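You operate a simulated robot arm through the tools that you are given. There is no shell and no other tool.

You are at the controls of a simulated two-armed robot. One attempt, no reset.

TASK
Seat the brass ring, try both plugs in it and sort it into the blue tray.
Fine: UNDER if the green plug stops, OVER if the red plug goes in, else GOOD. Plugs back.

Only the result counts: the job must be done as asked and must still hold three seconds after the hand-in. Knocking over, shifting, dropping, spilling or breaking anything else fails it.

THE ROBOT
Two 7-joint arms with fingered hands on one trunk that stands fixed in place. Base frame: the origin is at the foot of the trunk, x ahead of it, y to its left, z up; the work surface is at about z = 840. Readings come in mm, degrees, newtons and seconds.
The left shoulder is at [90, 173, 1127], the right one opposite. With the tool pointing down near the work surface each hand reaches from about 440 to 820 mm from the base axis, measured 20 degrees to its own side. Payload 3.5 kg a hand.
The TCP of each hand is the grasp point between the finger pads, 30 mm short of the fingertips. In the tool frame z runs along the fingers and y along their closing line. Largest opening 104 mm; the body of the gripper starts 35 mm behind the TCP. The gripper is a hand of 3 fingers: y runs from the thumb to the fingers, the wrist lies at [-15, -104, -178] in the tool frame.
Orientation is that of the tool frame in the base frame, as a unit quaternion [w, x, y, z]. With the fingers straight down and the wrist toward the robot, the tool's x, y and z point along [0, 1, 0], [1, 0, 0] and [0, 0, -1] of the base frame.

THE INTERFACE
- The arms move only by the tool drive_tool. It takes "left_deltas", "right_deltas" or both (then of equal length, played together; a hand with none holds still); each is a list of rows, each an object (a shift or turn left out is 0) with "translation": the shift along the base's x, y, z in mm, a list of three; "dr": the turn, a rotation vector about the base's x, y, z in degrees, a list of three. In form: [{"translation": [x, y, z], "dr": [ax, ay, az]}, ...]. A call has 1 to 20 rows; each row is the pose to reach, as a shift and turn from the pose commanded when the call began. Rows are played at 5 a second. More than 50 mm and 8.6 degrees between two rows, and nothing of the call is played. Where a pose cannot be reached the arm comes as near as it can. A force on the tool above 90 N (or 10 N above the force at the start of the call, whichever is more), or a blocked arm, ends the call early, and 0.2 s more pass. In this call time passes only in rows, and 0.2 s behind the last. It gives the time, the measured TCP pose, the force on the tool (base axes), the opening and the grip force at its end, in the units of the frame above (readings bear some noise), with the torque about the TCP (base axes, N m) and any sound that the robot's microphone picked up.
- Cameras (640 x 400 px; columns grow to the right, rows downward): "scene" is now at [169.2, 51.5, 1291.9]; the picture's right is [0.60, -0.80, 0.00], its down [-0.53, -0.40, -0.75] and it looks along [0.60, 0.45, -0.66] (base axes); focal length 282 px, centre (320, 200). "left" rides on the left gripper at [-64, -94, -117] in its tool frame; the picture's right is [-0.72, -0.33, 0.61], its down [0.64, -0.65, 0.40] and it looks along [0.27, 0.68, 0.68] (tool axes); focal length 238 px, centre (320, 200). "right" rides on the right gripper at [64, -94, -117] in its tool frame; the picture's right is [-0.72, 0.33, -0.61], its down [-0.64, -0.65, 0.40] and it looks along [-0.27, 0.68, 0.68] (tool axes); focal length 238 px, centre (320, 200). There is no depth. A picture from a camera that has moved, and an enlarged one, comes with that camera's place and axes in the base frame and with its lens.
- camera(camera): a new picture of that camera. No time passes.
- slide_trunk(by): slides the trunk up (or, below 0, down) by that many mm; the arms and the scene camera ride with it, the base frame stays. It gives what a move gives, with no picture.
- set_fingers(index, middle, thumb_bend, thumb_turn, hand): sets how far each is bent, from 0 (flat) to 1 (curled in); at 0.3 the hand is open as for a grip, at 0.7 the pads meet at the TCP. One left out holds its place. A second passes; each finger stops where it meets its share of the squeeze, and holds until it gets a number again. It is the only way to open and close the hand. It gives what a move gives, with no picture; readings hold the bend of each and the force on the fingers (four entries, about 0 where the hand has none), thumb and palm. thumb_turn goes from beside the hand (0) to across from the fingers (1), as for a grip.
- pan_tilt(pan, tilt): turns the head with the scene camera to pan (to the left, within 86 degrees either way) and tilt (down, from -29 to 69), counted from straight ahead of the robot. It gives what a move gives.
- close_up(camera, box): a new picture of the part [left, top, right, bottom] of that camera's present view, enlarged. No time passes.
- job_done(): hands the job in; it is judged then, once.

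Nothing tells you positions but the pictures and the camera data. Unless the task says otherwise, let go and move clear before handing in.

The tools are called by a JSON object that holds its "api" and its "payload". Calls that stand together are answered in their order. drive_tool: Moves the arms, as the interface text tells. Its arguments: {"type":"object","properties":{"left_deltas":{"type":"array"},"right_deltas":{"type":"array"}},"required":[]} The other tools are called the same way: slide_trunk (by) slides the trunk up or down; set_fingers (index, middle, thumb_bend, thumb_turn, hand) moves the fingers one by one; pan_tilt (pan, tilt) turns the head that bears the scene camera; camera (camera) takes a picture; close_up (camera, box) takes an enlarged picture of a part of a camera's view; job_done () hands the job in.

At the start:

```text
t: 0.0
left_eef_pos: [348.2, 448.3, 1080.6]
left_ee_rot: [0.0, 0.707, 0.708, 0.0]
left_contact_force: [0.3, 0.7, 0.0]
left_ft_torque: [-0.01, 0.01, -0.01]
left_width: 103.3
left_grasp_force: 0.0
left_shape: jaw
left_bend: [0.3, 0.3, 0.3, 0.98]
left_finger forces: [0.0, 0.0, 0.0, 0.0, 0.0, 0.1]
right_eef_pos: [545.3, 74.7, 1063.9]
right_ee_rot: [0.0, 0.707, 0.707, 0.0]
right_contact_force: [0.5, -0.3, -0.3]
right_ft_torque: [0.0, 0.0, 0.03]
right_width: 103.6
right_grasp_force: 0.1
right_shape: jaw
right_bend: [0.3, 0.3, 0.3, 0.98]
right_finger forces: [0.0, 0.1, 0.0, 0.1, 0.0, 0.0]
trunk travel left (down, up): [-225.0, 529.0]
head pan, tilt: [37.0, 41.3]
```

scene: 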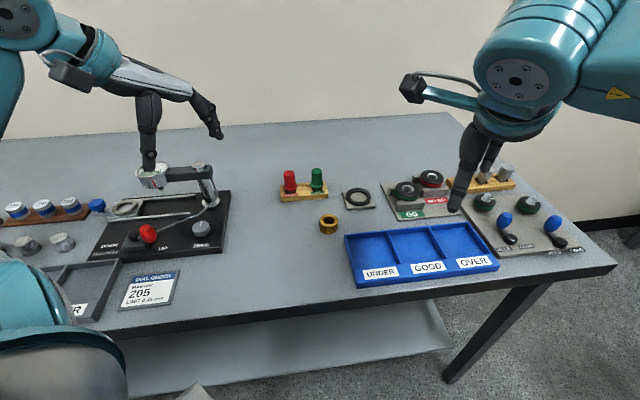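
right: 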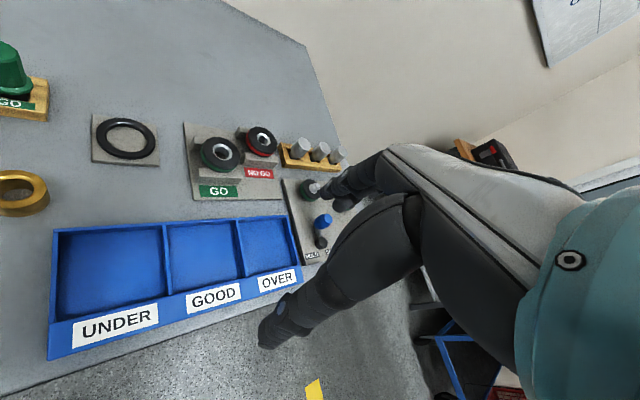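
left: 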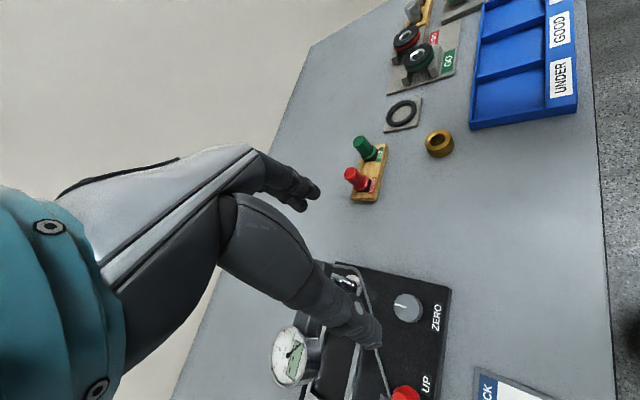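

I see a brass ring on the table, a small plate with a black ring (probably the seat), a wooden rack with red and green plugs, and a blue three-bin tray (UNDER/GOOD/OVER). First I'll look closer at everything.

{"api": "close_up", "payload": {"camera": "scene", "box": [260, 150, 420, 250]}}

{"api": "close_up", "payload": {"camera": "scene", "box": [340, 150, 520, 290]}}

{"api": "close_up", "payload": {"camera": "left", "box": [320, 70, 480, 210]}}

{"api": "close_up", "payload": {"camera": "right", "box": [0, 20, 300, 240]}}

```text
4.00 times, centred on (340, 200) of scene
camera zoom: at [169.2, 51.5, 1291.9], right [0.6, -0.8, 0.0], down [-0.53, -0.4, -0.75], along [0.6, 0.45, -0.66], focal length 1130 px, centre (240, 200)
```

zoom: 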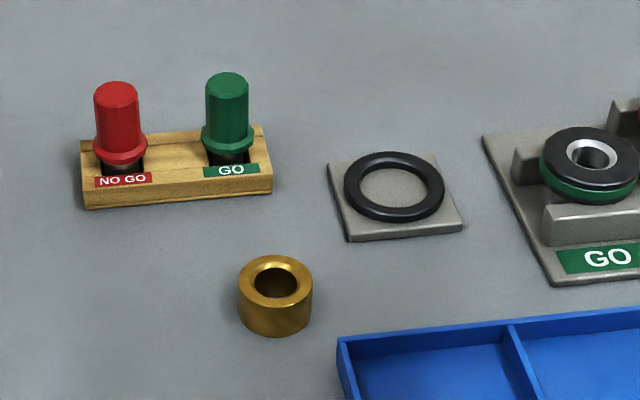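

```text
2.86 times, centred on (430, 220) of scene
camera zoom: at [169.2, 51.5, 1291.9], right [0.6, -0.8, 0.0], down [-0.53, -0.4, -0.75], along [0.6, 0.45, -0.66], focal length 807 px, centre (6, 143)
```

zoom: 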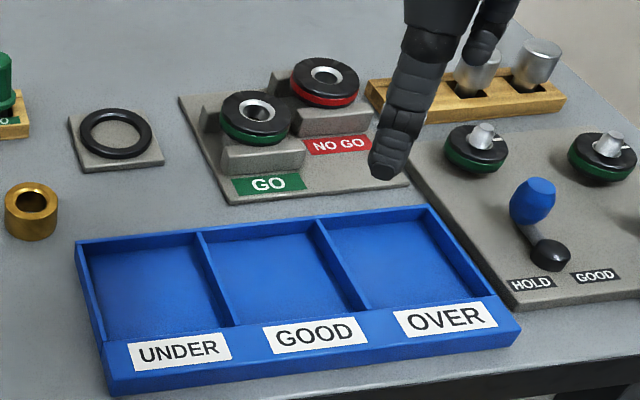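

```text
2.86 times, centred on (400, 140) of left
camera zoom: at [253.1, 383.7, 1197.9], right [-0.33, -0.72, -0.61], down [-0.65, 0.64, -0.4], along [0.68, 0.27, -0.68], focal length 681 px, centre (91, 371)
```

zoom: 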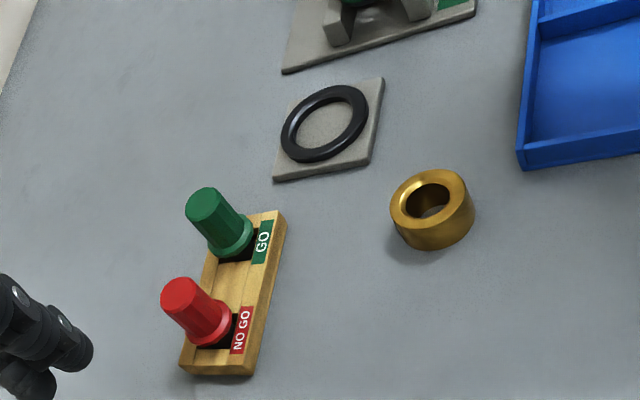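

```text
1.82 times, centred on (150, 130) of right
camera zoom: at [451.3, 139.6, 1181.4], right [0.33, -0.72, 0.61], down [-0.65, -0.64, -0.4], along [0.68, -0.27, -0.68], focal length 433 px, centre (629, 327)
```

zoom: 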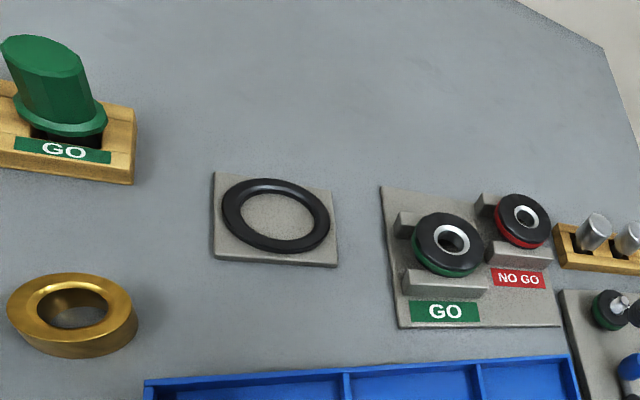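

The brass ring stands near (515, 290). The nest, a black ring on a plate, is near (638, 288), and the plug rack holds green near (591, 378) and red near (545, 423). Higher zooms will let me pin these down.

{"api": "close_up", "payload": {"camera": "scene", "box": [308, 205, 348, 240]}}

{"api": "close_up", "payload": {"camera": "scene", "box": [336, 180, 384, 216]}}

{"api": "close_up", "payload": {"camera": "scene", "box": [274, 160, 334, 210]}}

{"api": "close_up", "payload": {"camera": "left", "box": [340, 90, 460, 210]}}

{"api": "close_up", "payload": {"camera": "scene", "box": [340, 215, 510, 290]}}

```text
11.43 times, centred on (328, 222) of scene
camera zoom: at [169.2, 51.5, 1291.9], right [0.6, -0.8, 0.0], down [-0.53, -0.4, -0.75], along [0.6, 0.45, -0.66], focal length 3227 px, centre (229, -57)
```

zoom: 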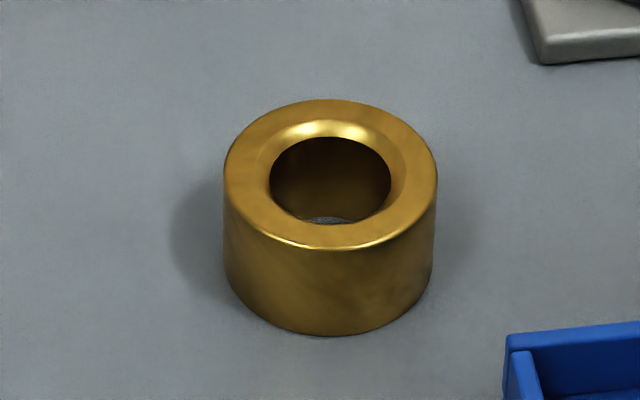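

```text
11.11 times, centred on (360, 198) of scene
camera zoom: at [169.2, 51.5, 1291.9], right [0.6, -0.8, 0.0], down [-0.53, -0.4, -0.75], along [0.6, 0.45, -0.66], focal length 3138 px, centre (-124, 222)
```

zoom: 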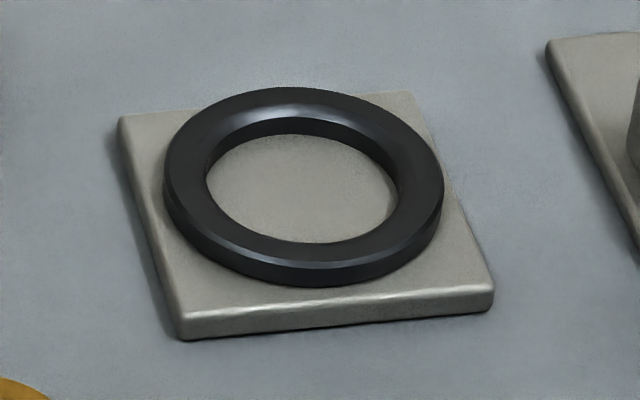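

```text
8.00 times, centred on (304, 185) of scene
camera zoom: at [169.2, 51.5, 1291.9], right [0.6, -0.8, 0.0], down [-0.53, -0.4, -0.75], along [0.6, 0.45, -0.66], focal length 2259 px, centre (448, 320)
```

zoom: 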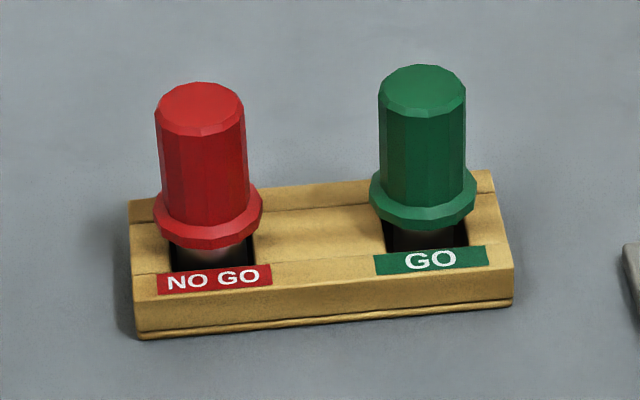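

```text
3.33 times, centred on (400, 150) of left
camera zoom: at [253.1, 383.7, 1197.9], right [-0.33, -0.72, -0.61], down [-0.65, 0.64, -0.4], along [0.68, 0.27, -0.68], focal length 794 px, centre (53, 367)
```

zoom: 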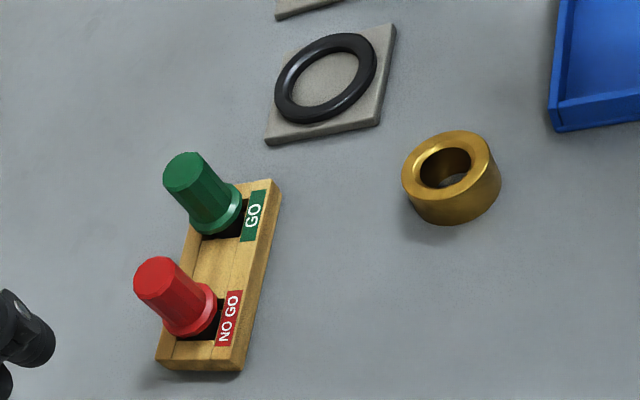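

```text
3.76 times, centred on (425, 252) of scene
camera zoom: at [169.2, 51.5, 1291.9], right [0.6, -0.8, 0.0], down [-0.53, -0.4, -0.75], along [0.6, 0.45, -0.66], focal length 1063 px, centre (-75, 2)
```

zoom: 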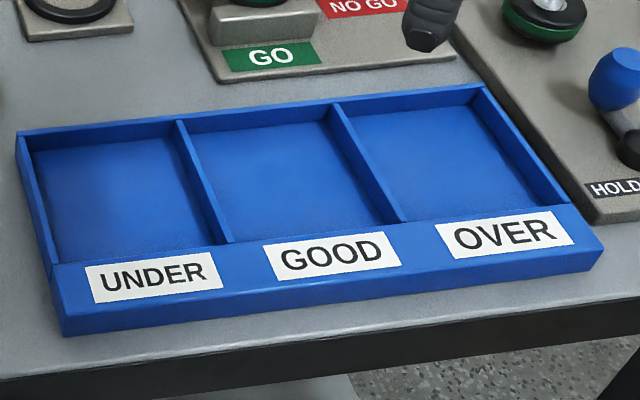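

The ring centre works out at about (518, 290), 24 mm tall and 40 mm in diameter, and the nest at about (637, 288). I'll carry the left hand over to above the ring while staying high, then check the alignment in pictures.

{"api": "drive_tool", "payload": {"left_deltas": [{"translation": [28, -26, 0]}, {"translation": [57, -53, 0]}, {"translation": [85, -79, 0]}, {"translation": [113, -106, 0]}, {"translation": [141, -132, 0]}, {"translation": [169, -158, 0]}, {"translation": [169, -158, -40]}, {"translation": [169, -158, -80]}, {"translation": [169, -158, -110]}]}}

{"api": "camera", "payload": {"camera": "scene"}}

{"api": "camera", "payload": {"camera": "left"}}

{"api": "camera", "payload": {"camera": "right"}}

```text
t: 2.0
left_eef_pos: [515.2, 289.4, 968.6]
left_ee_rot: [0.001, 0.708, 0.707, 0.0]
left_contact_force: [-0.1, -0.5, 0.7]
left_ft_torque: [0.01, -0.05, 0.03]
left_width: 103.8
left_grasp_force: 0.0
left_shape: jaw
left_bend: [0.3, 0.3, 0.3, 0.98]
left_finger forces: [0.0, 0.1, 0.0, 0.1, 0.1, 0.1]
right_eef_pos: [544.5, 76.5, 1065.1]
right_ee_rot: [0.0, 0.708, 0.706, 0.0]
right_contact_force: [0.1, 0.2, 0.6]
right_ft_torque: [-0.02, -0.02, -0.01]
right_width: 103.6
right_grasp_force: 0.0
right_shape: jaw
right_bend: [0.3, 0.3, 0.3, 0.98]
right_finger forces: [0.0, 0.0, 0.0, 0.1, 0.1, 0.0]
trunk travel left (down, up): [-225.0, 529.0]
head pan, tilt: [37.0, 41.3]
```

```text
taken
camera scene: at [169.4, 51.7, 1291.8], right [0.6, -0.8, 0.0], down [-0.53, -0.4, -0.75], along [0.6, 0.45, -0.66], focal length 282 px, centre (320, 200)
```

scene: 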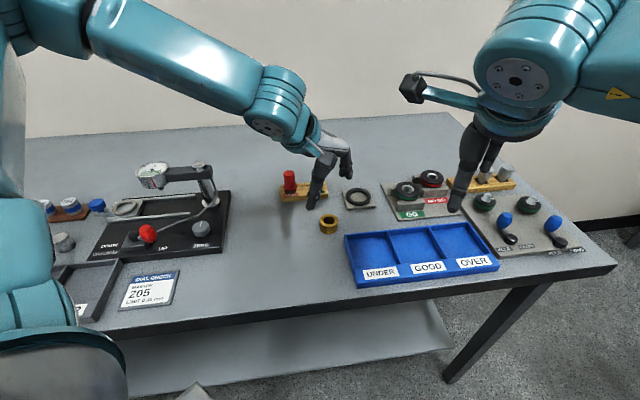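

```text
taken
camera left: at [421.8, 225.5, 1085.2], right [-0.33, -0.72, -0.61], down [-0.65, 0.64, -0.4], along [0.68, 0.27, -0.68], focal length 238 px, centre (320, 200)
```

left: 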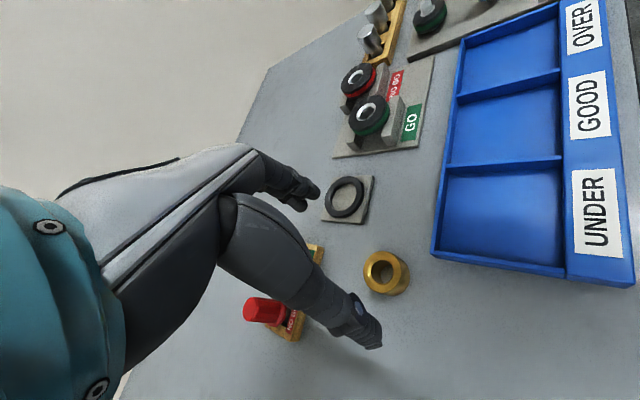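

```text
taken
camera right: at [451.6, 139.8, 1181.2], right [0.33, -0.72, 0.61], down [-0.65, -0.64, -0.4], along [0.68, -0.27, -0.68], focal length 238 px, centre (320, 200)
```

right: 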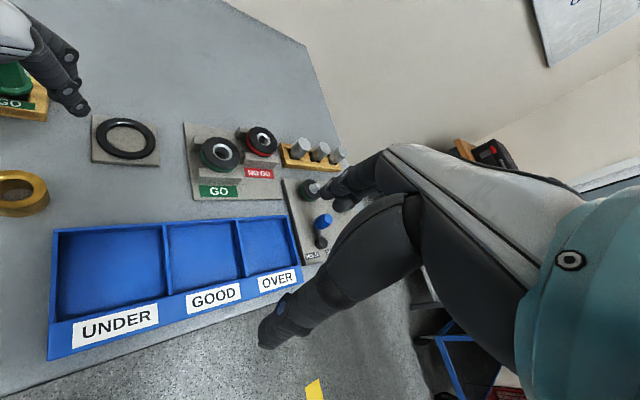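

The hand is above the ring, but the scene camera and the hand camera disagree by about 6 mm. I'll zoom in on the fingertips to calibrate.

{"api": "close_up", "payload": {"camera": "scene", "box": [290, 130, 390, 240]}}

{"api": "close_up", "payload": {"camera": "left", "box": [200, 140, 440, 360]}}

{"api": "close_up", "payload": {"camera": "right", "box": [0, 0, 180, 240]}}

```text
3.64 times, centred on (340, 185) of scene
camera zoom: at [169.4, 51.7, 1291.8], right [0.6, -0.8, 0.0], down [-0.53, -0.4, -0.75], along [0.6, 0.45, -0.66], focal length 1027 px, centre (247, 254)
```

zoom: 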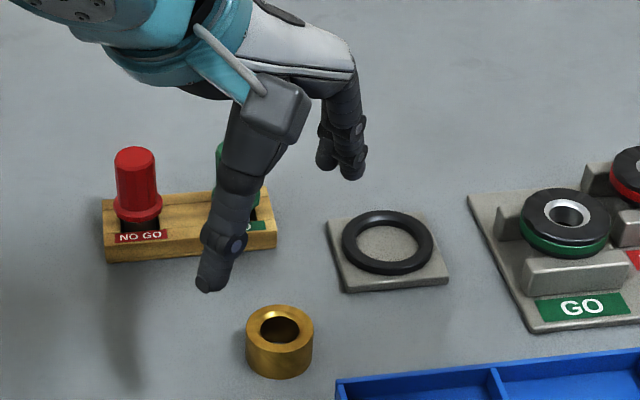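

```text
1.82 times, centred on (320, 250) of left
camera zoom: at [421.8, 225.5, 1085.2], right [-0.33, -0.72, -0.61], down [-0.65, 0.64, -0.4], along [0.68, 0.27, -0.68], focal length 433 px, centre (320, 109)
```

zoom: 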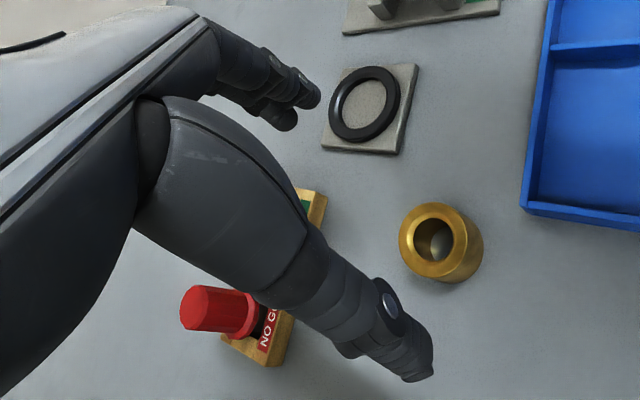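

```text
1.67 times, centred on (90, 120) of right
camera zoom: at [451.6, 139.8, 1181.2], right [0.33, -0.72, 0.61], down [-0.65, -0.64, -0.4], along [0.68, -0.27, -0.68], focal length 397 px, centre (703, 333)
```

zoom: 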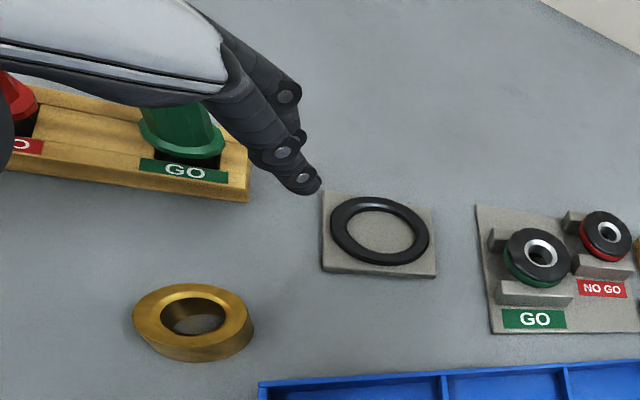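

The finger projection agrees with the scene camera to within a few millimetres. I'll lower the open hand so the fingertips sit just above ring height, then compare directly at close range.

{"api": "drive_tool", "payload": {"left_deltas": [{"translation": [0, 0, -32]}, {"translation": [0, 0, -64]}]}}

{"api": "close_up", "payload": {"camera": "scene", "box": [290, 160, 390, 240]}}

{"api": "close_up", "payload": {"camera": "left", "box": [220, 140, 440, 360]}}

{"api": "close_up", "payload": {"camera": "right", "box": [0, 60, 180, 240]}}

```text
t: 2.6
left_eef_pos: [517.2, 288.9, 905.2]
left_ee_rot: [0.0, 0.708, 0.707, 0.0]
left_contact_force: [0.0, -0.5, 0.2]
left_ft_torque: [-0.01, -0.03, -0.02]
left_width: 103.9
left_grasp_force: 0.1
left_shape: jaw
left_bend: [0.3, 0.3, 0.3, 0.98]
left_finger forces: [0.0, 0.0, 0.0, 0.0, 0.1, 0.0]
right_eef_pos: [545.0, 76.1, 1065.5]
right_ee_rot: [0.0, 0.707, 0.707, 0.0]
right_contact_force: [0.5, 0.0, -0.7]
right_ft_torque: [-0.02, 0.01, -0.02]
right_width: 103.4
right_grasp_force: 0.1
right_shape: jaw
right_bend: [0.3, 0.3, 0.3, 0.98]
right_finger forces: [0.1, 0.0, 0.0, 0.0, 0.0, 0.0]
trunk travel left (down, up): [-225.0, 529.0]
head pan, tilt: [37.0, 41.3]
```

```text
5.00 times, centred on (340, 200) of scene
camera zoom: at [169.4, 51.6, 1291.8], right [0.6, -0.8, 0.0], down [-0.53, -0.4, -0.75], along [0.6, 0.45, -0.66], focal length 1412 px, centre (220, 200)
```

zoom: 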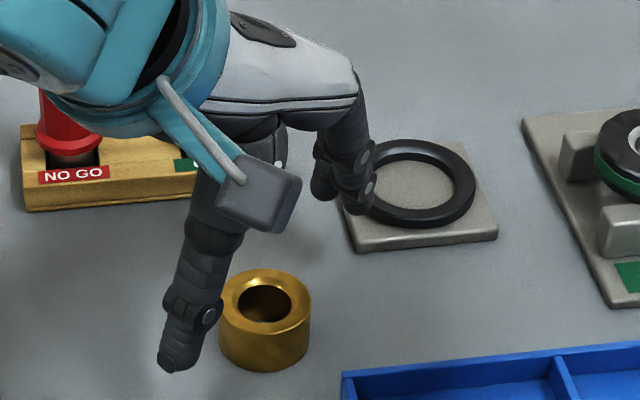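

```text
1.82 times, centred on (330, 250) of left
camera zoom: at [422.4, 224.6, 1021.2], right [-0.33, -0.72, -0.61], down [-0.65, 0.64, -0.4], along [0.68, 0.27, -0.68], focal length 433 px, centre (302, 109)
```

zoom: 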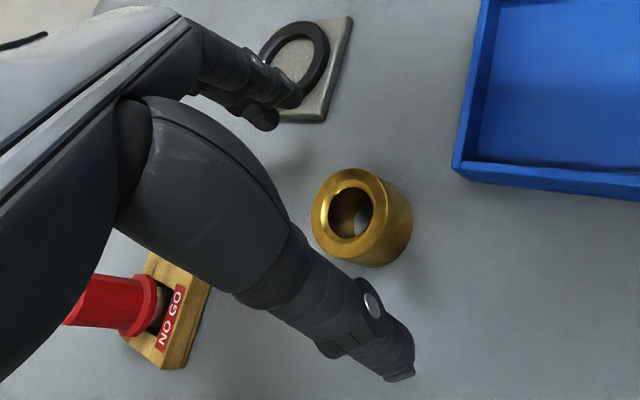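

```text
2.22 times, centred on (90, 150) of right
camera zoom: at [451.5, 139.7, 1181.2], right [0.33, -0.72, 0.61], down [-0.65, -0.64, -0.4], along [0.68, -0.27, -0.68], focal length 530 px, centre (831, 311)
```

zoom: 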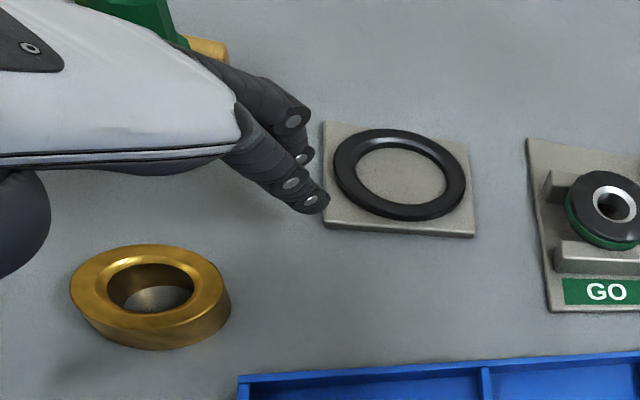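

The ring is centred between the thumb and fingers to within 2–3 mm. I'll lower the hand so the tips are about 9 mm above the table, then close gently on the ring.

{"api": "drive_tool", "payload": {"left_deltas": [{"translation": [0, -1.5, -13]}, {"translation": [0, -1.5, -26]}]}}

{"api": "set_fingers", "payload": {"hand": "left", "index": 0.45, "middle": 0.45, "thumb_bend": 0.45}}

{"api": "close_up", "payload": {"camera": "scene", "box": [290, 170, 370, 240]}}

{"api": "close_up", "payload": {"camera": "left", "box": [220, 140, 440, 360]}}

```text
t: 3.2
left_eef_pos: [516.1, 288.9, 878.3]
left_ee_rot: [0.001, 0.707, 0.707, 0.0]
left_contact_force: [-0.1, 0.8, 0.6]
left_ft_torque: [0.02, 0.0, 0.0]
left_width: 103.8
left_grasp_force: 0.1
left_shape: jaw
left_bend: [0.3, 0.3, 0.3, 0.98]
left_finger forces: [0.0, 0.1, 0.1, 0.0, 0.0, 0.0]
right_eef_pos: [545.9, 75.3, 1065.0]
right_ee_rot: [0.0, 0.707, 0.707, -0.001]
right_contact_force: [-0.1, 0.4, -0.6]
right_ft_torque: [-0.03, 0.03, 0.0]
right_width: 103.9
right_grasp_force: 0.0
right_shape: jaw
right_bend: [0.3, 0.3, 0.3, 0.98]
right_finger forces: [0.0, 0.0, 0.0, 0.1, 0.0, 0.1]
trunk travel left (down, up): [-225.0, 529.0]
head pan, tilt: [37.0, 41.3]
```

```text
t: 4.2
left_eef_pos: [517.2, 288.2, 879.0]
left_ee_rot: [0.001, 0.707, 0.707, 0.0]
left_contact_force: [0.0, 0.6, -0.6]
left_ft_torque: [0.02, 0.0, -0.02]
left_width: 65.8
left_grasp_force: 0.0
left_shape: fingers
left_bend: [0.45, 0.45, 0.45, 0.98]
left_finger forces: [0.1, 0.0, 0.0, 0.1, 0.0, 0.0]
right_eef_pos: [544.6, 74.9, 1065.3]
right_ee_rot: [0.0, 0.707, 0.707, 0.001]
right_contact_force: [0.1, 0.2, -0.4]
right_ft_torque: [0.01, -0.03, -0.01]
right_width: 103.7
right_grasp_force: 0.1
right_shape: jaw
right_bend: [0.3, 0.3, 0.3, 0.98]
right_finger forces: [0.0, 0.0, 0.0, 0.1, 0.1, 0.0]
trunk travel left (down, up): [-225.0, 529.0]
head pan, tilt: [37.0, 41.3]
```

```text
5.71 times, centred on (330, 205) of scene
camera zoom: at [169.2, 51.5, 1291.9], right [0.6, -0.8, 0.0], down [-0.53, -0.4, -0.75], along [0.6, 0.45, -0.66], focal length 1614 px, centre (263, 171)
```

zoom: 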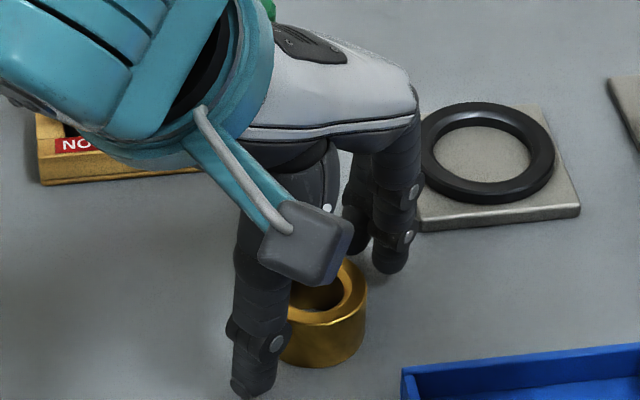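

```text
1.82 times, centred on (330, 250) of left
camera zoom: at [421.8, 224.1, 995.4], right [-0.33, -0.72, -0.61], down [-0.65, 0.64, -0.4], along [0.68, 0.27, -0.68], focal length 433 px, centre (302, 109)
```

zoom: 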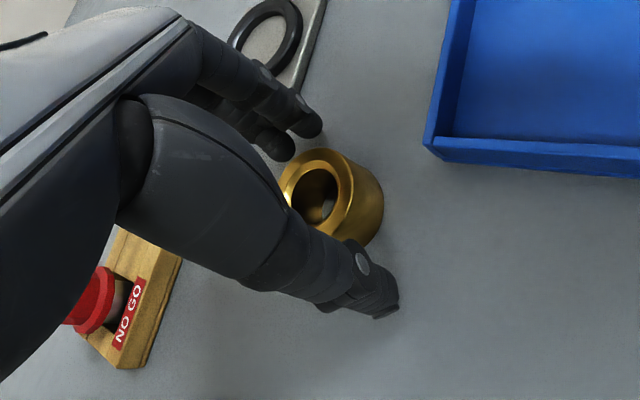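

The fingers straddle the ring well, so I'll close onto it now.

{"api": "set_fingers", "payload": {"hand": "left", "index": 0.65, "middle": 0.65, "thumb_bend": 0.65}}

{"api": "close_up", "payload": {"camera": "scene", "box": [290, 170, 370, 240]}}

{"api": "close_up", "payload": {"camera": "left", "box": [260, 180, 400, 300]}}

{"api": "close_up", "payload": {"camera": "right", "box": [0, 100, 160, 240]}}

```text
t: 5.2
left_eef_pos: [516.3, 289.3, 879.0]
left_ee_rot: [0.0, 0.706, 0.708, 0.001]
left_contact_force: [0.7, -0.5, -0.2]
left_ft_torque: [0.01, 0.04, -0.02]
left_width: 30.6
left_grasp_force: 7.1
left_shape: fingers
left_bend: [0.6, 0.61, 0.58, 0.97]
left_finger forces: [3.8, 3.8, 0.1, 0.0, 6.8, 0.1]
right_eef_pos: [545.1, 75.5, 1065.8]
right_ee_rot: [-0.001, 0.707, 0.707, 0.0]
right_contact_force: [-0.7, 0.4, -1.2]
right_ft_torque: [0.02, -0.02, 0.0]
right_width: 104.1
right_grasp_force: 0.1
right_shape: jaw
right_bend: [0.3, 0.3, 0.3, 0.98]
right_finger forces: [0.0, 0.0, 0.0, 0.1, 0.0, 0.0]
trunk travel left (down, up): [-225.0, 529.0]
head pan, tilt: [37.0, 41.3]
```

```text
5.71 times, centred on (330, 205) of scene
camera zoom: at [169.2, 51.5, 1291.8], right [0.6, -0.8, 0.0], down [-0.53, -0.4, -0.75], along [0.6, 0.45, -0.66], focal length 1614 px, centre (263, 171)
```

zoom: 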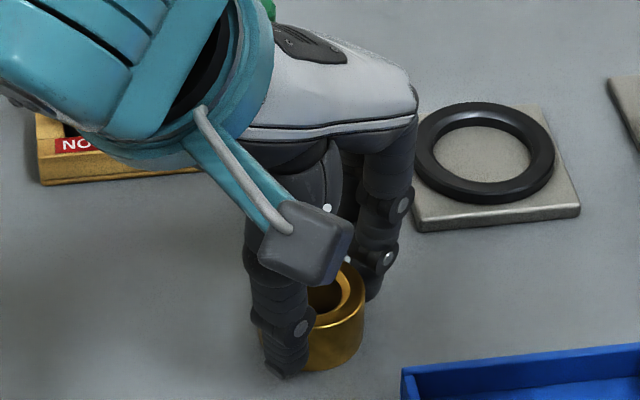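

```text
3.33 times, centred on (330, 240) of left
camera zoom: at [421.9, 224.1, 995.3], right [-0.33, -0.72, -0.61], down [-0.65, 0.64, -0.4], along [0.68, 0.27, -0.68], focal length 794 px, centre (287, 67)
```

zoom: 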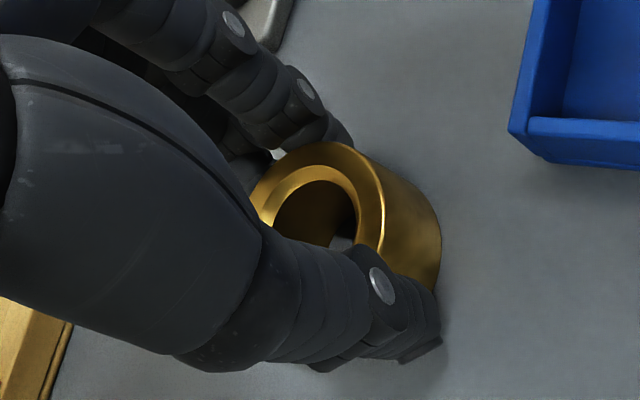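

```text
2.86 times, centred on (80, 170) of right
camera zoom: at [451.3, 139.6, 1181.4], right [0.33, -0.72, 0.61], down [-0.65, -0.64, -0.4], along [0.68, -0.27, -0.68], focal length 681 px, centre (1006, 286)
```

zoom: 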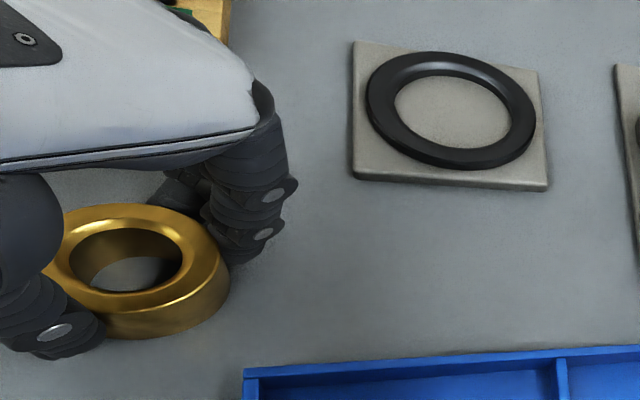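

The ring is held with about 7 N. I'll squeeze a little more, then lift slightly to check that it comes along.

{"api": "set_fingers", "payload": {"hand": "left", "index": 0.75, "middle": 0.75, "thumb_bend": 0.75}}

{"api": "drive_tool", "payload": {"left_deltas": [{"translation": [0, 0, 5]}, {"translation": [0, 0, 10]}, {"translation": [0, 0, 15]}]}}

{"api": "close_up", "payload": {"camera": "scene", "box": [290, 170, 370, 240]}}

{"api": "close_up", "payload": {"camera": "left", "box": [260, 180, 400, 300]}}

{"api": "close_up", "payload": {"camera": "right", "box": [0, 100, 160, 240]}}

```text
t: 6.2
left_eef_pos: [516.8, 289.3, 879.9]
left_ee_rot: [0.0, 0.707, 0.707, 0.0]
left_contact_force: [0.5, -0.2, -1.1]
left_ft_torque: [0.0, -0.03, -0.01]
left_width: 29.3
left_grasp_force: 19.4
left_shape: fingers
left_bend: [0.73, 0.72, 0.57, 0.95]
left_finger forces: [11.2, 9.8, 0.0, 0.0, 18.8, 0.1]
right_eef_pos: [545.6, 74.0, 1065.6]
right_ee_rot: [-0.001, 0.707, 0.707, 0.0]
right_contact_force: [-0.5, -0.7, 0.6]
right_ft_torque: [-0.03, 0.01, 0.03]
right_width: 103.6
right_grasp_force: 0.0
right_shape: jaw
right_bend: [0.3, 0.3, 0.3, 0.98]
right_finger forces: [0.1, 0.0, 0.0, 0.0, 0.0, 0.0]
trunk travel left (down, up): [-225.0, 529.0]
head pan, tilt: [37.0, 41.3]
```

```text
t: 7.0
left_eef_pos: [516.4, 289.3, 896.0]
left_ee_rot: [0.0, 0.708, 0.707, 0.001]
left_contact_force: [-0.1, 0.3, -2.0]
left_ft_torque: [0.01, -0.01, 0.01]
left_width: 29.4
left_grasp_force: 19.9
left_shape: fingers
left_bend: [0.73, 0.72, 0.57, 0.95]
left_finger forces: [11.2, 9.8, 0.0, 0.0, 18.8, 0.0]
right_eef_pos: [545.3, 75.6, 1064.9]
right_ee_rot: [0.0, 0.707, 0.707, 0.0]
right_contact_force: [-0.1, -0.5, 0.3]
right_ft_torque: [0.03, 0.01, 0.04]
right_width: 103.5
right_grasp_force: 0.0
right_shape: jaw
right_bend: [0.3, 0.3, 0.3, 0.98]
right_finger forces: [0.1, 0.0, 0.0, 0.0, 0.0, 0.0]
trunk travel left (down, up): [-225.0, 529.0]
head pan, tilt: [37.0, 41.3]
```

```text
5.71 times, centred on (330, 205) of scene
camera zoom: at [169.2, 51.5, 1291.8], right [0.6, -0.8, 0.0], down [-0.53, -0.4, -0.75], along [0.6, 0.45, -0.66], focal length 1614 px, centre (263, 171)
```

zoom: 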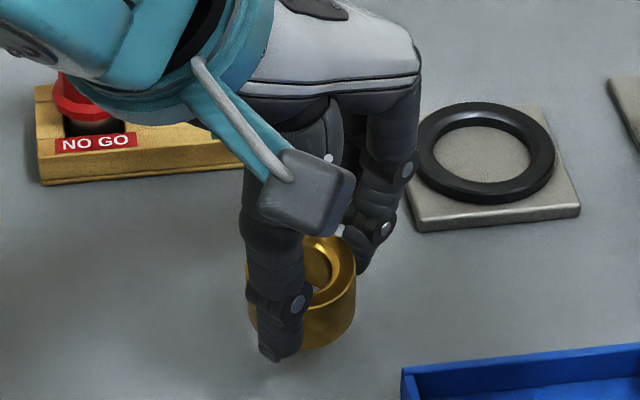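

```text
3.33 times, centred on (330, 240) of left
camera zoom: at [421.7, 224.1, 1012.7], right [-0.33, -0.72, -0.61], down [-0.65, 0.64, -0.4], along [0.68, 0.27, -0.68], focal length 794 px, centre (287, 67)
```

zoom: 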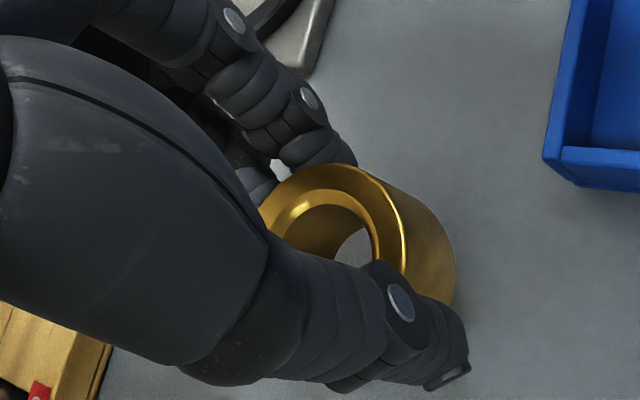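

```text
2.86 times, centred on (80, 170) of right
camera zoom: at [451.3, 139.6, 1181.4], right [0.33, -0.72, 0.61], down [-0.65, -0.64, -0.4], along [0.68, -0.27, -0.68], focal length 681 px, centre (1006, 286)
```

zoom: 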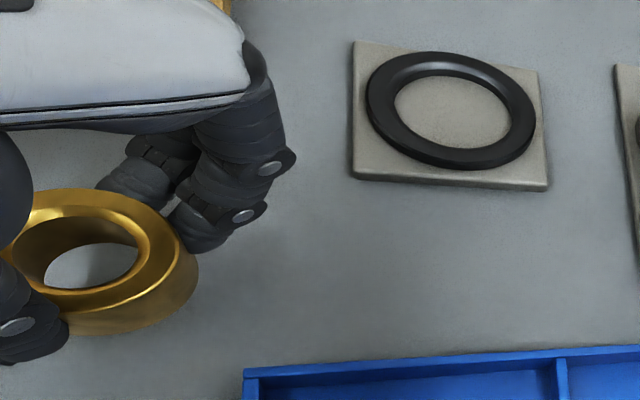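

The ring lifted with the hand. I'll check that it hangs level.

{"api": "close_up", "payload": {"camera": "right", "box": [0, 155, 70, 225]}}

{"api": "close_up", "payload": {"camera": "scene", "box": [315, 200, 345, 235]}}

{"api": "close_up", "payload": {"camera": "left", "box": [300, 210, 380, 290]}}

```text
5.71 times, centred on (35, 190) of right
camera zoom: at [451.3, 139.6, 1181.4], right [0.33, -0.72, 0.61], down [-0.65, -0.64, -0.4], along [0.68, -0.27, -0.68], focal length 1362 px, centre (1949, 257)
```

zoom: 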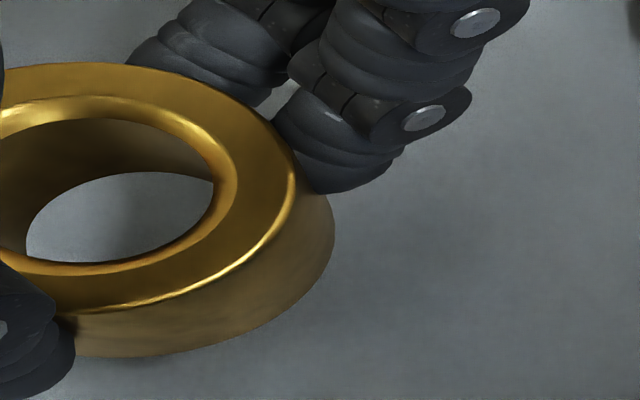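

```text
11.43 times, centred on (330, 218) of scene
camera zoom: at [169.2, 51.5, 1291.8], right [0.6, -0.8, 0.0], down [-0.53, -0.4, -0.75], along [0.6, 0.45, -0.66], focal length 3227 px, centre (206, 0)
```

zoom: 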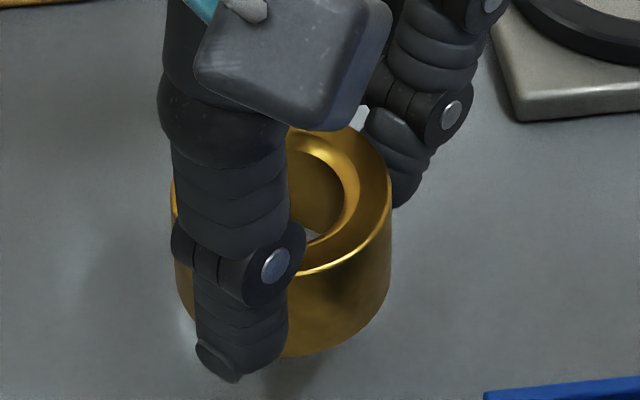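

```text
5.00 times, centred on (340, 250) of left
camera zoom: at [421.7, 224.1, 1012.7], right [-0.33, -0.72, -0.61], down [-0.65, 0.64, -0.4], along [0.68, 0.27, -0.68], focal length 1192 px, centre (220, -50)
```

zoom: 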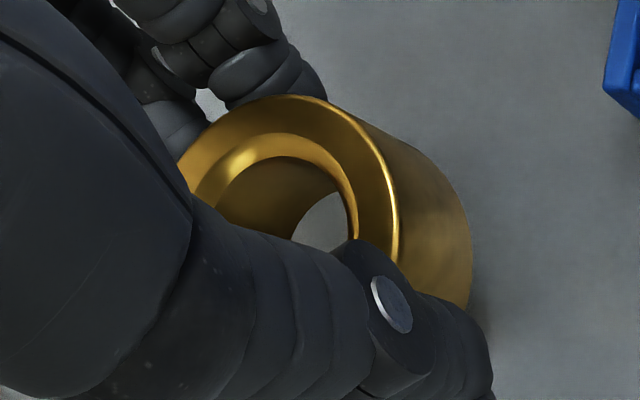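

The ring hangs level. I'll lift it a bit more and carry it over to a hover above the nest.

{"api": "drive_tool", "payload": {"left_deltas": [{"translation": [0, 0, 25]}, {"translation": [32, 0, 25]}, {"translation": [65, -0.5, 25]}, {"translation": [97, -1, 25]}, {"translation": [129, -1.5, 25]}, {"translation": [129, -1.5, 15]}]}}

{"api": "close_up", "payload": {"camera": "scene", "box": [330, 165, 390, 215]}}

{"api": "close_up", "payload": {"camera": "right", "box": [60, 80, 180, 180]}}

{"api": "close_up", "payload": {"camera": "left", "box": [270, 190, 390, 290]}}

```text
t: 8.4
left_eef_pos: [645.8, 288.6, 911.2]
left_ee_rot: [0.0, 0.708, 0.706, 0.001]
left_contact_force: [0.0, -0.4, -1.9]
left_ft_torque: [0.0, -0.03, 0.0]
left_width: 29.2
left_grasp_force: 20.1
left_shape: fingers
left_bend: [0.73, 0.72, 0.57, 0.95]
left_finger forces: [11.1, 9.7, 0.0, 0.0, 18.5, 0.0]
right_eef_pos: [544.5, 75.4, 1063.9]
right_ee_rot: [0.0, 0.707, 0.707, 0.001]
right_contact_force: [0.1, 0.1, -0.3]
right_ft_torque: [0.01, 0.03, 0.02]
right_width: 103.9
right_grasp_force: 0.1
right_shape: jaw
right_bend: [0.3, 0.3, 0.3, 0.98]
right_finger forces: [0.1, 0.1, 0.0, 0.0, 0.1, 0.0]
trunk travel left (down, up): [-225.0, 529.0]
head pan, tilt: [37.0, 41.3]
```

```text
8.00 times, centred on (360, 190) of scene
camera zoom: at [169.3, 51.6, 1291.8], right [0.6, -0.8, 0.0], down [-0.53, -0.4, -0.75], along [0.6, 0.45, -0.66], focal length 2259 px, centre (0, 280)
```

zoom: 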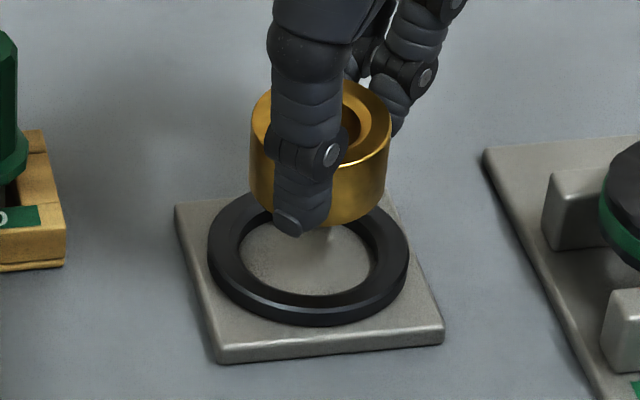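

```text
4.00 times, centred on (120, 130) of right
camera zoom: at [451.4, 139.7, 1181.3], right [0.33, -0.72, 0.61], down [-0.65, -0.64, -0.4], along [0.68, -0.27, -0.68], focal length 953 px, centre (1120, 480)
```

zoom: 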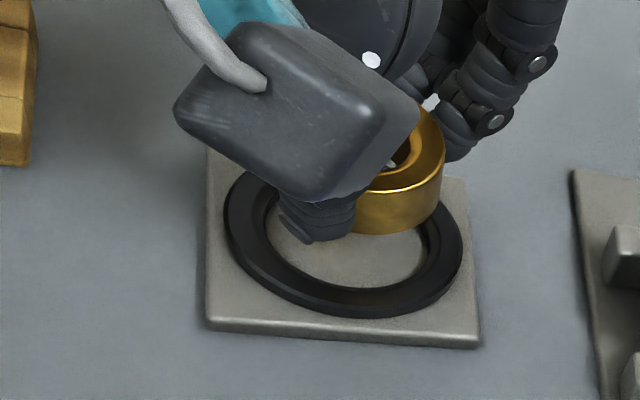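

```text
4.00 times, centred on (330, 240) of left
camera zoom: at [551.2, 223.1, 1028.4], right [-0.33, -0.72, -0.61], down [-0.65, 0.64, -0.4], along [0.68, 0.27, -0.68], focal length 953 px, centre (280, 40)
```

zoom: 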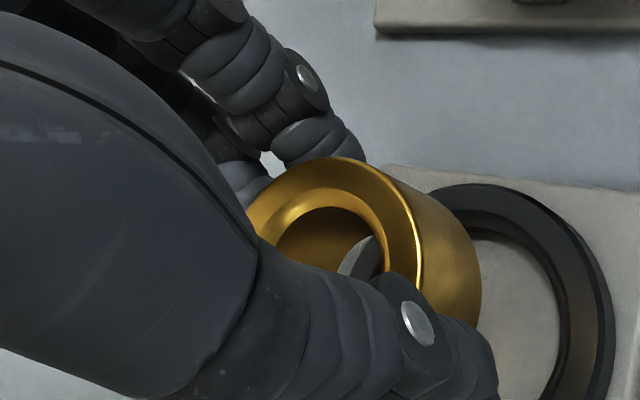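

The ring hovers over the nest. I'll zoom in hard to check its tilt and offset before lowering.

{"api": "close_up", "payload": {"camera": "scene", "box": [352, 170, 388, 200]}}

{"api": "close_up", "payload": {"camera": "scene", "box": [350, 182, 386, 212]}}

{"api": "close_up", "payload": {"camera": "right", "box": [100, 90, 180, 170]}}

```text
13.33 times, centred on (370, 185) of scene
camera zoom: at [169.3, 51.6, 1291.8], right [0.6, -0.8, 0.0], down [-0.53, -0.4, -0.75], along [0.6, 0.45, -0.66], focal length 3765 px, centre (-347, 400)
```

zoom: 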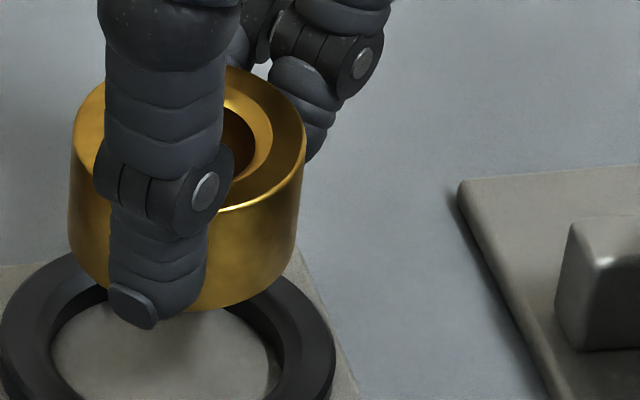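

```text
13.33 times, centred on (368, 197) of scene
camera zoom: at [169.3, 51.6, 1291.8], right [0.6, -0.8, 0.0], down [-0.53, -0.4, -0.75], along [0.6, 0.45, -0.66], focal length 3765 px, centre (-320, 240)
```

zoom: 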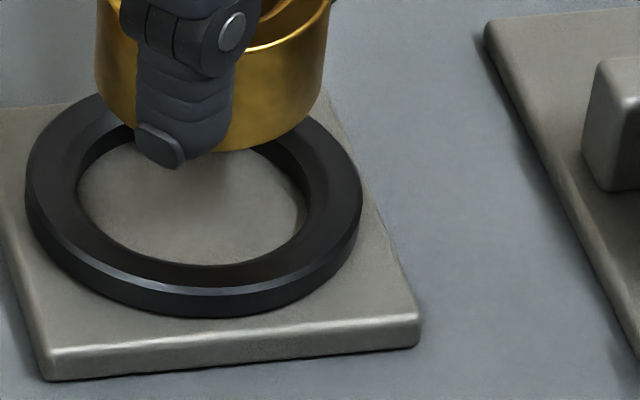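

```text
5.00 times, centred on (140, 130) of right
camera zoom: at [451.4, 139.7, 1181.3], right [0.33, -0.72, 0.61], down [-0.65, -0.64, -0.4], along [0.68, -0.27, -0.68], focal length 1192 px, centre (1220, 550)
```

zoom: 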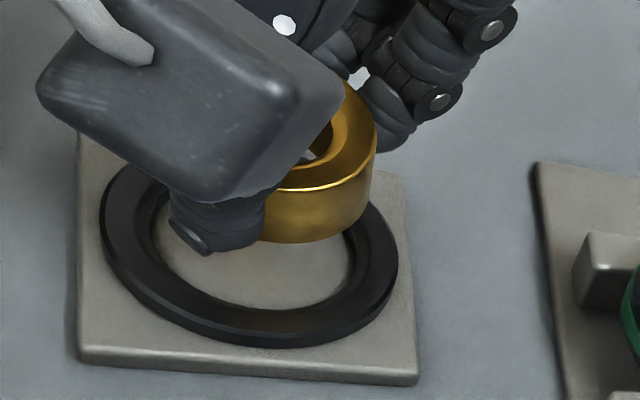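

The pictures suggest the ring sits a few millimetres too far forward of the nest, though the height adds some ambiguity. I'll lower it to just above the rim with a small correction and look again.

{"api": "drive_tool", "payload": {"left_deltas": [{"translation": [-3, -1.5, -6]}, {"translation": [-3, -1.5, -12]}]}}

{"api": "close_up", "payload": {"camera": "scene", "box": [340, 175, 380, 210]}}

{"api": "close_up", "payload": {"camera": "right", "box": [90, 90, 170, 170]}}

{"api": "close_up", "payload": {"camera": "left", "box": [290, 190, 410, 290]}}

```text
t: 9.0
left_eef_pos: [643.4, 286.7, 898.5]
left_ee_rot: [0.001, 0.708, 0.707, 0.0]
left_contact_force: [1.0, 0.4, -1.3]
left_ft_torque: [-0.01, -0.02, -0.01]
left_width: 29.0
left_grasp_force: 19.7
left_shape: fingers
left_bend: [0.73, 0.72, 0.57, 0.95]
left_finger forces: [11.0, 9.7, 0.1, 0.1, 18.5, 0.0]
right_eef_pos: [544.9, 74.9, 1065.0]
right_ee_rot: [0.0, 0.707, 0.707, 0.0]
right_contact_force: [0.4, 1.0, 0.4]
right_ft_torque: [-0.02, -0.02, -0.01]
right_width: 103.7
right_grasp_force: 0.0
right_shape: jaw
right_bend: [0.3, 0.3, 0.3, 0.98]
right_finger forces: [0.0, 0.0, 0.1, 0.0, 0.0, 0.0]
trunk travel left (down, up): [-225.0, 529.0]
head pan, tilt: [37.0, 41.3]
```

```text
11.43 times, centred on (360, 192) of scene
camera zoom: at [169.4, 51.6, 1291.8], right [0.6, -0.8, 0.0], down [-0.53, -0.4, -0.75], along [0.6, 0.45, -0.66], focal length 3227 px, centre (-137, 286)
```

zoom: 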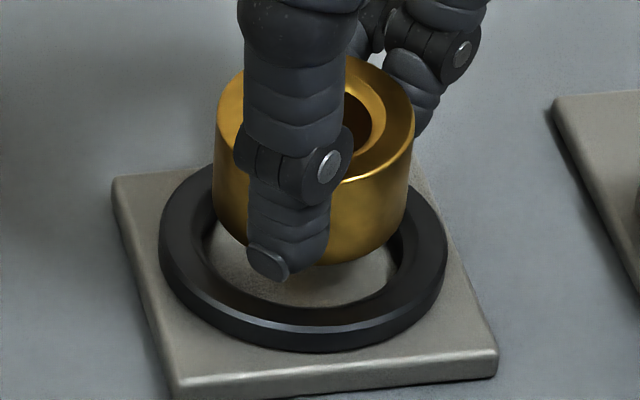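

```text
5.00 times, centred on (130, 130) of right
camera zoom: at [451.5, 139.7, 1181.3], right [0.33, -0.72, 0.61], down [-0.65, -0.64, -0.4], along [0.68, -0.27, -0.68], focal length 1192 px, centre (1270, 550)
```

zoom: 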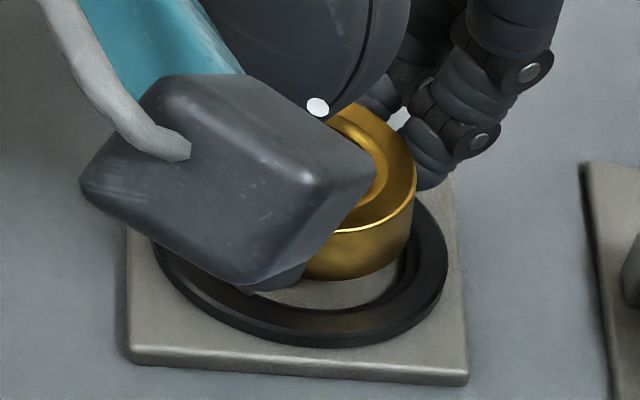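

```text
4.00 times, centred on (350, 240) of left
camera zoom: at [548.6, 221.9, 1015.9], right [-0.33, -0.72, -0.61], down [-0.65, 0.64, -0.4], along [0.68, 0.27, -0.68], focal length 953 px, centre (200, 40)
```

zoom: 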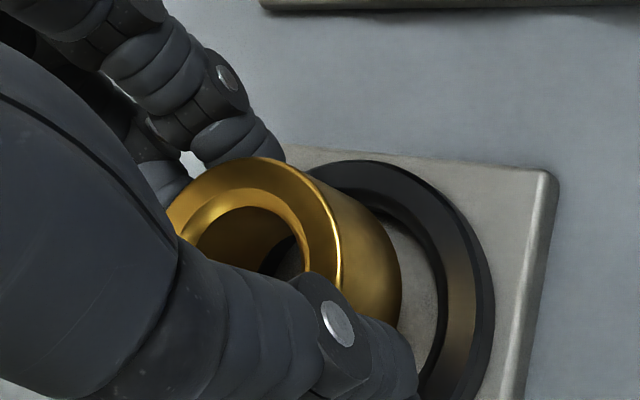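

I'll take tighter zooms of the ring's lower edge and the rim from all three cameras to settle the remaining offset.

{"api": "close_up", "payload": {"camera": "right", "box": [110, 110, 158, 140]}}

{"api": "close_up", "payload": {"camera": "scene", "box": [352, 180, 376, 195]}}

{"api": "close_up", "payload": {"camera": "scene", "box": [350, 190, 382, 210]}}

{"api": "close_up", "payload": {"camera": "left", "box": [320, 200, 420, 300]}}

```text
13.33 times, centred on (134, 125) of right
camera zoom: at [451.5, 139.7, 1181.3], right [0.33, -0.72, 0.61], down [-0.65, -0.64, -0.4], along [0.68, -0.27, -0.68], focal length 3178 px, centre (2800, 1200)
```

zoom: 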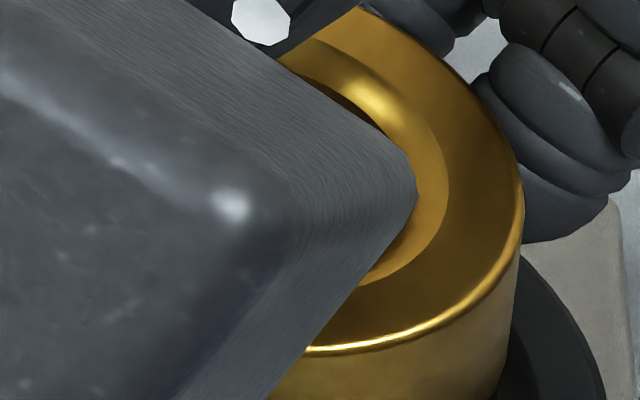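

```text
16.00 times, centred on (364, 188) of scene
camera zoom: at [169.4, 51.6, 1291.8], right [0.6, -0.8, 0.0], down [-0.53, -0.4, -0.75], along [0.6, 0.45, -0.66], focal length 4518 px, centre (-384, 400)
```

zoom: 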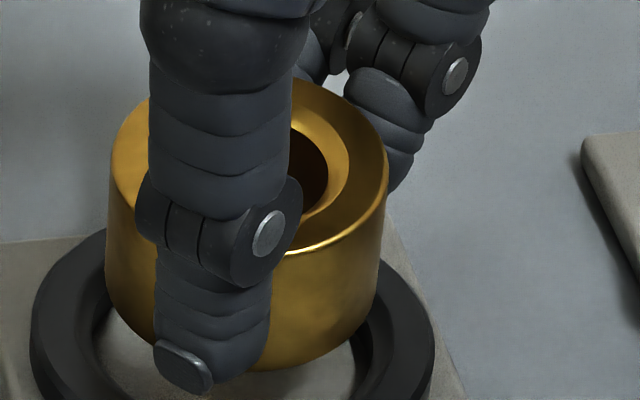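

```text
16.00 times, centred on (366, 200) of scene
camera zoom: at [169.4, 51.6, 1291.8], right [0.6, -0.8, 0.0], down [-0.53, -0.4, -0.75], along [0.6, 0.45, -0.66], focal length 4518 px, centre (-416, 200)
```

zoom: 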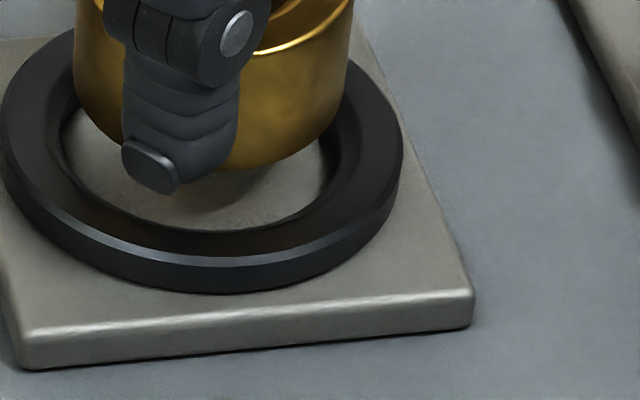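

```text
4.00 times, centred on (370, 250) of left
camera zoom: at [548.6, 221.9, 1015.9], right [-0.33, -0.72, -0.61], down [-0.65, 0.64, -0.4], along [0.68, 0.27, -0.68], focal length 953 px, centre (120, 0)
```

zoom: 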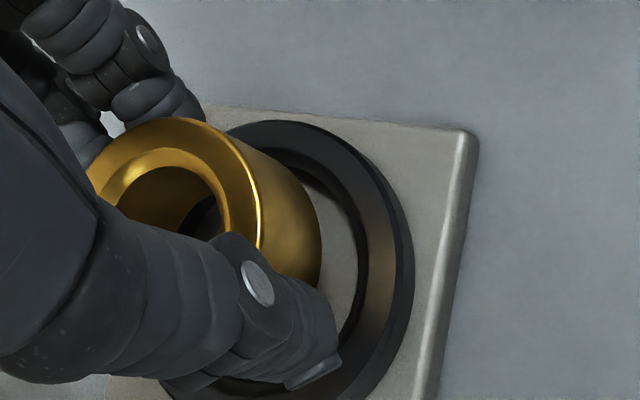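

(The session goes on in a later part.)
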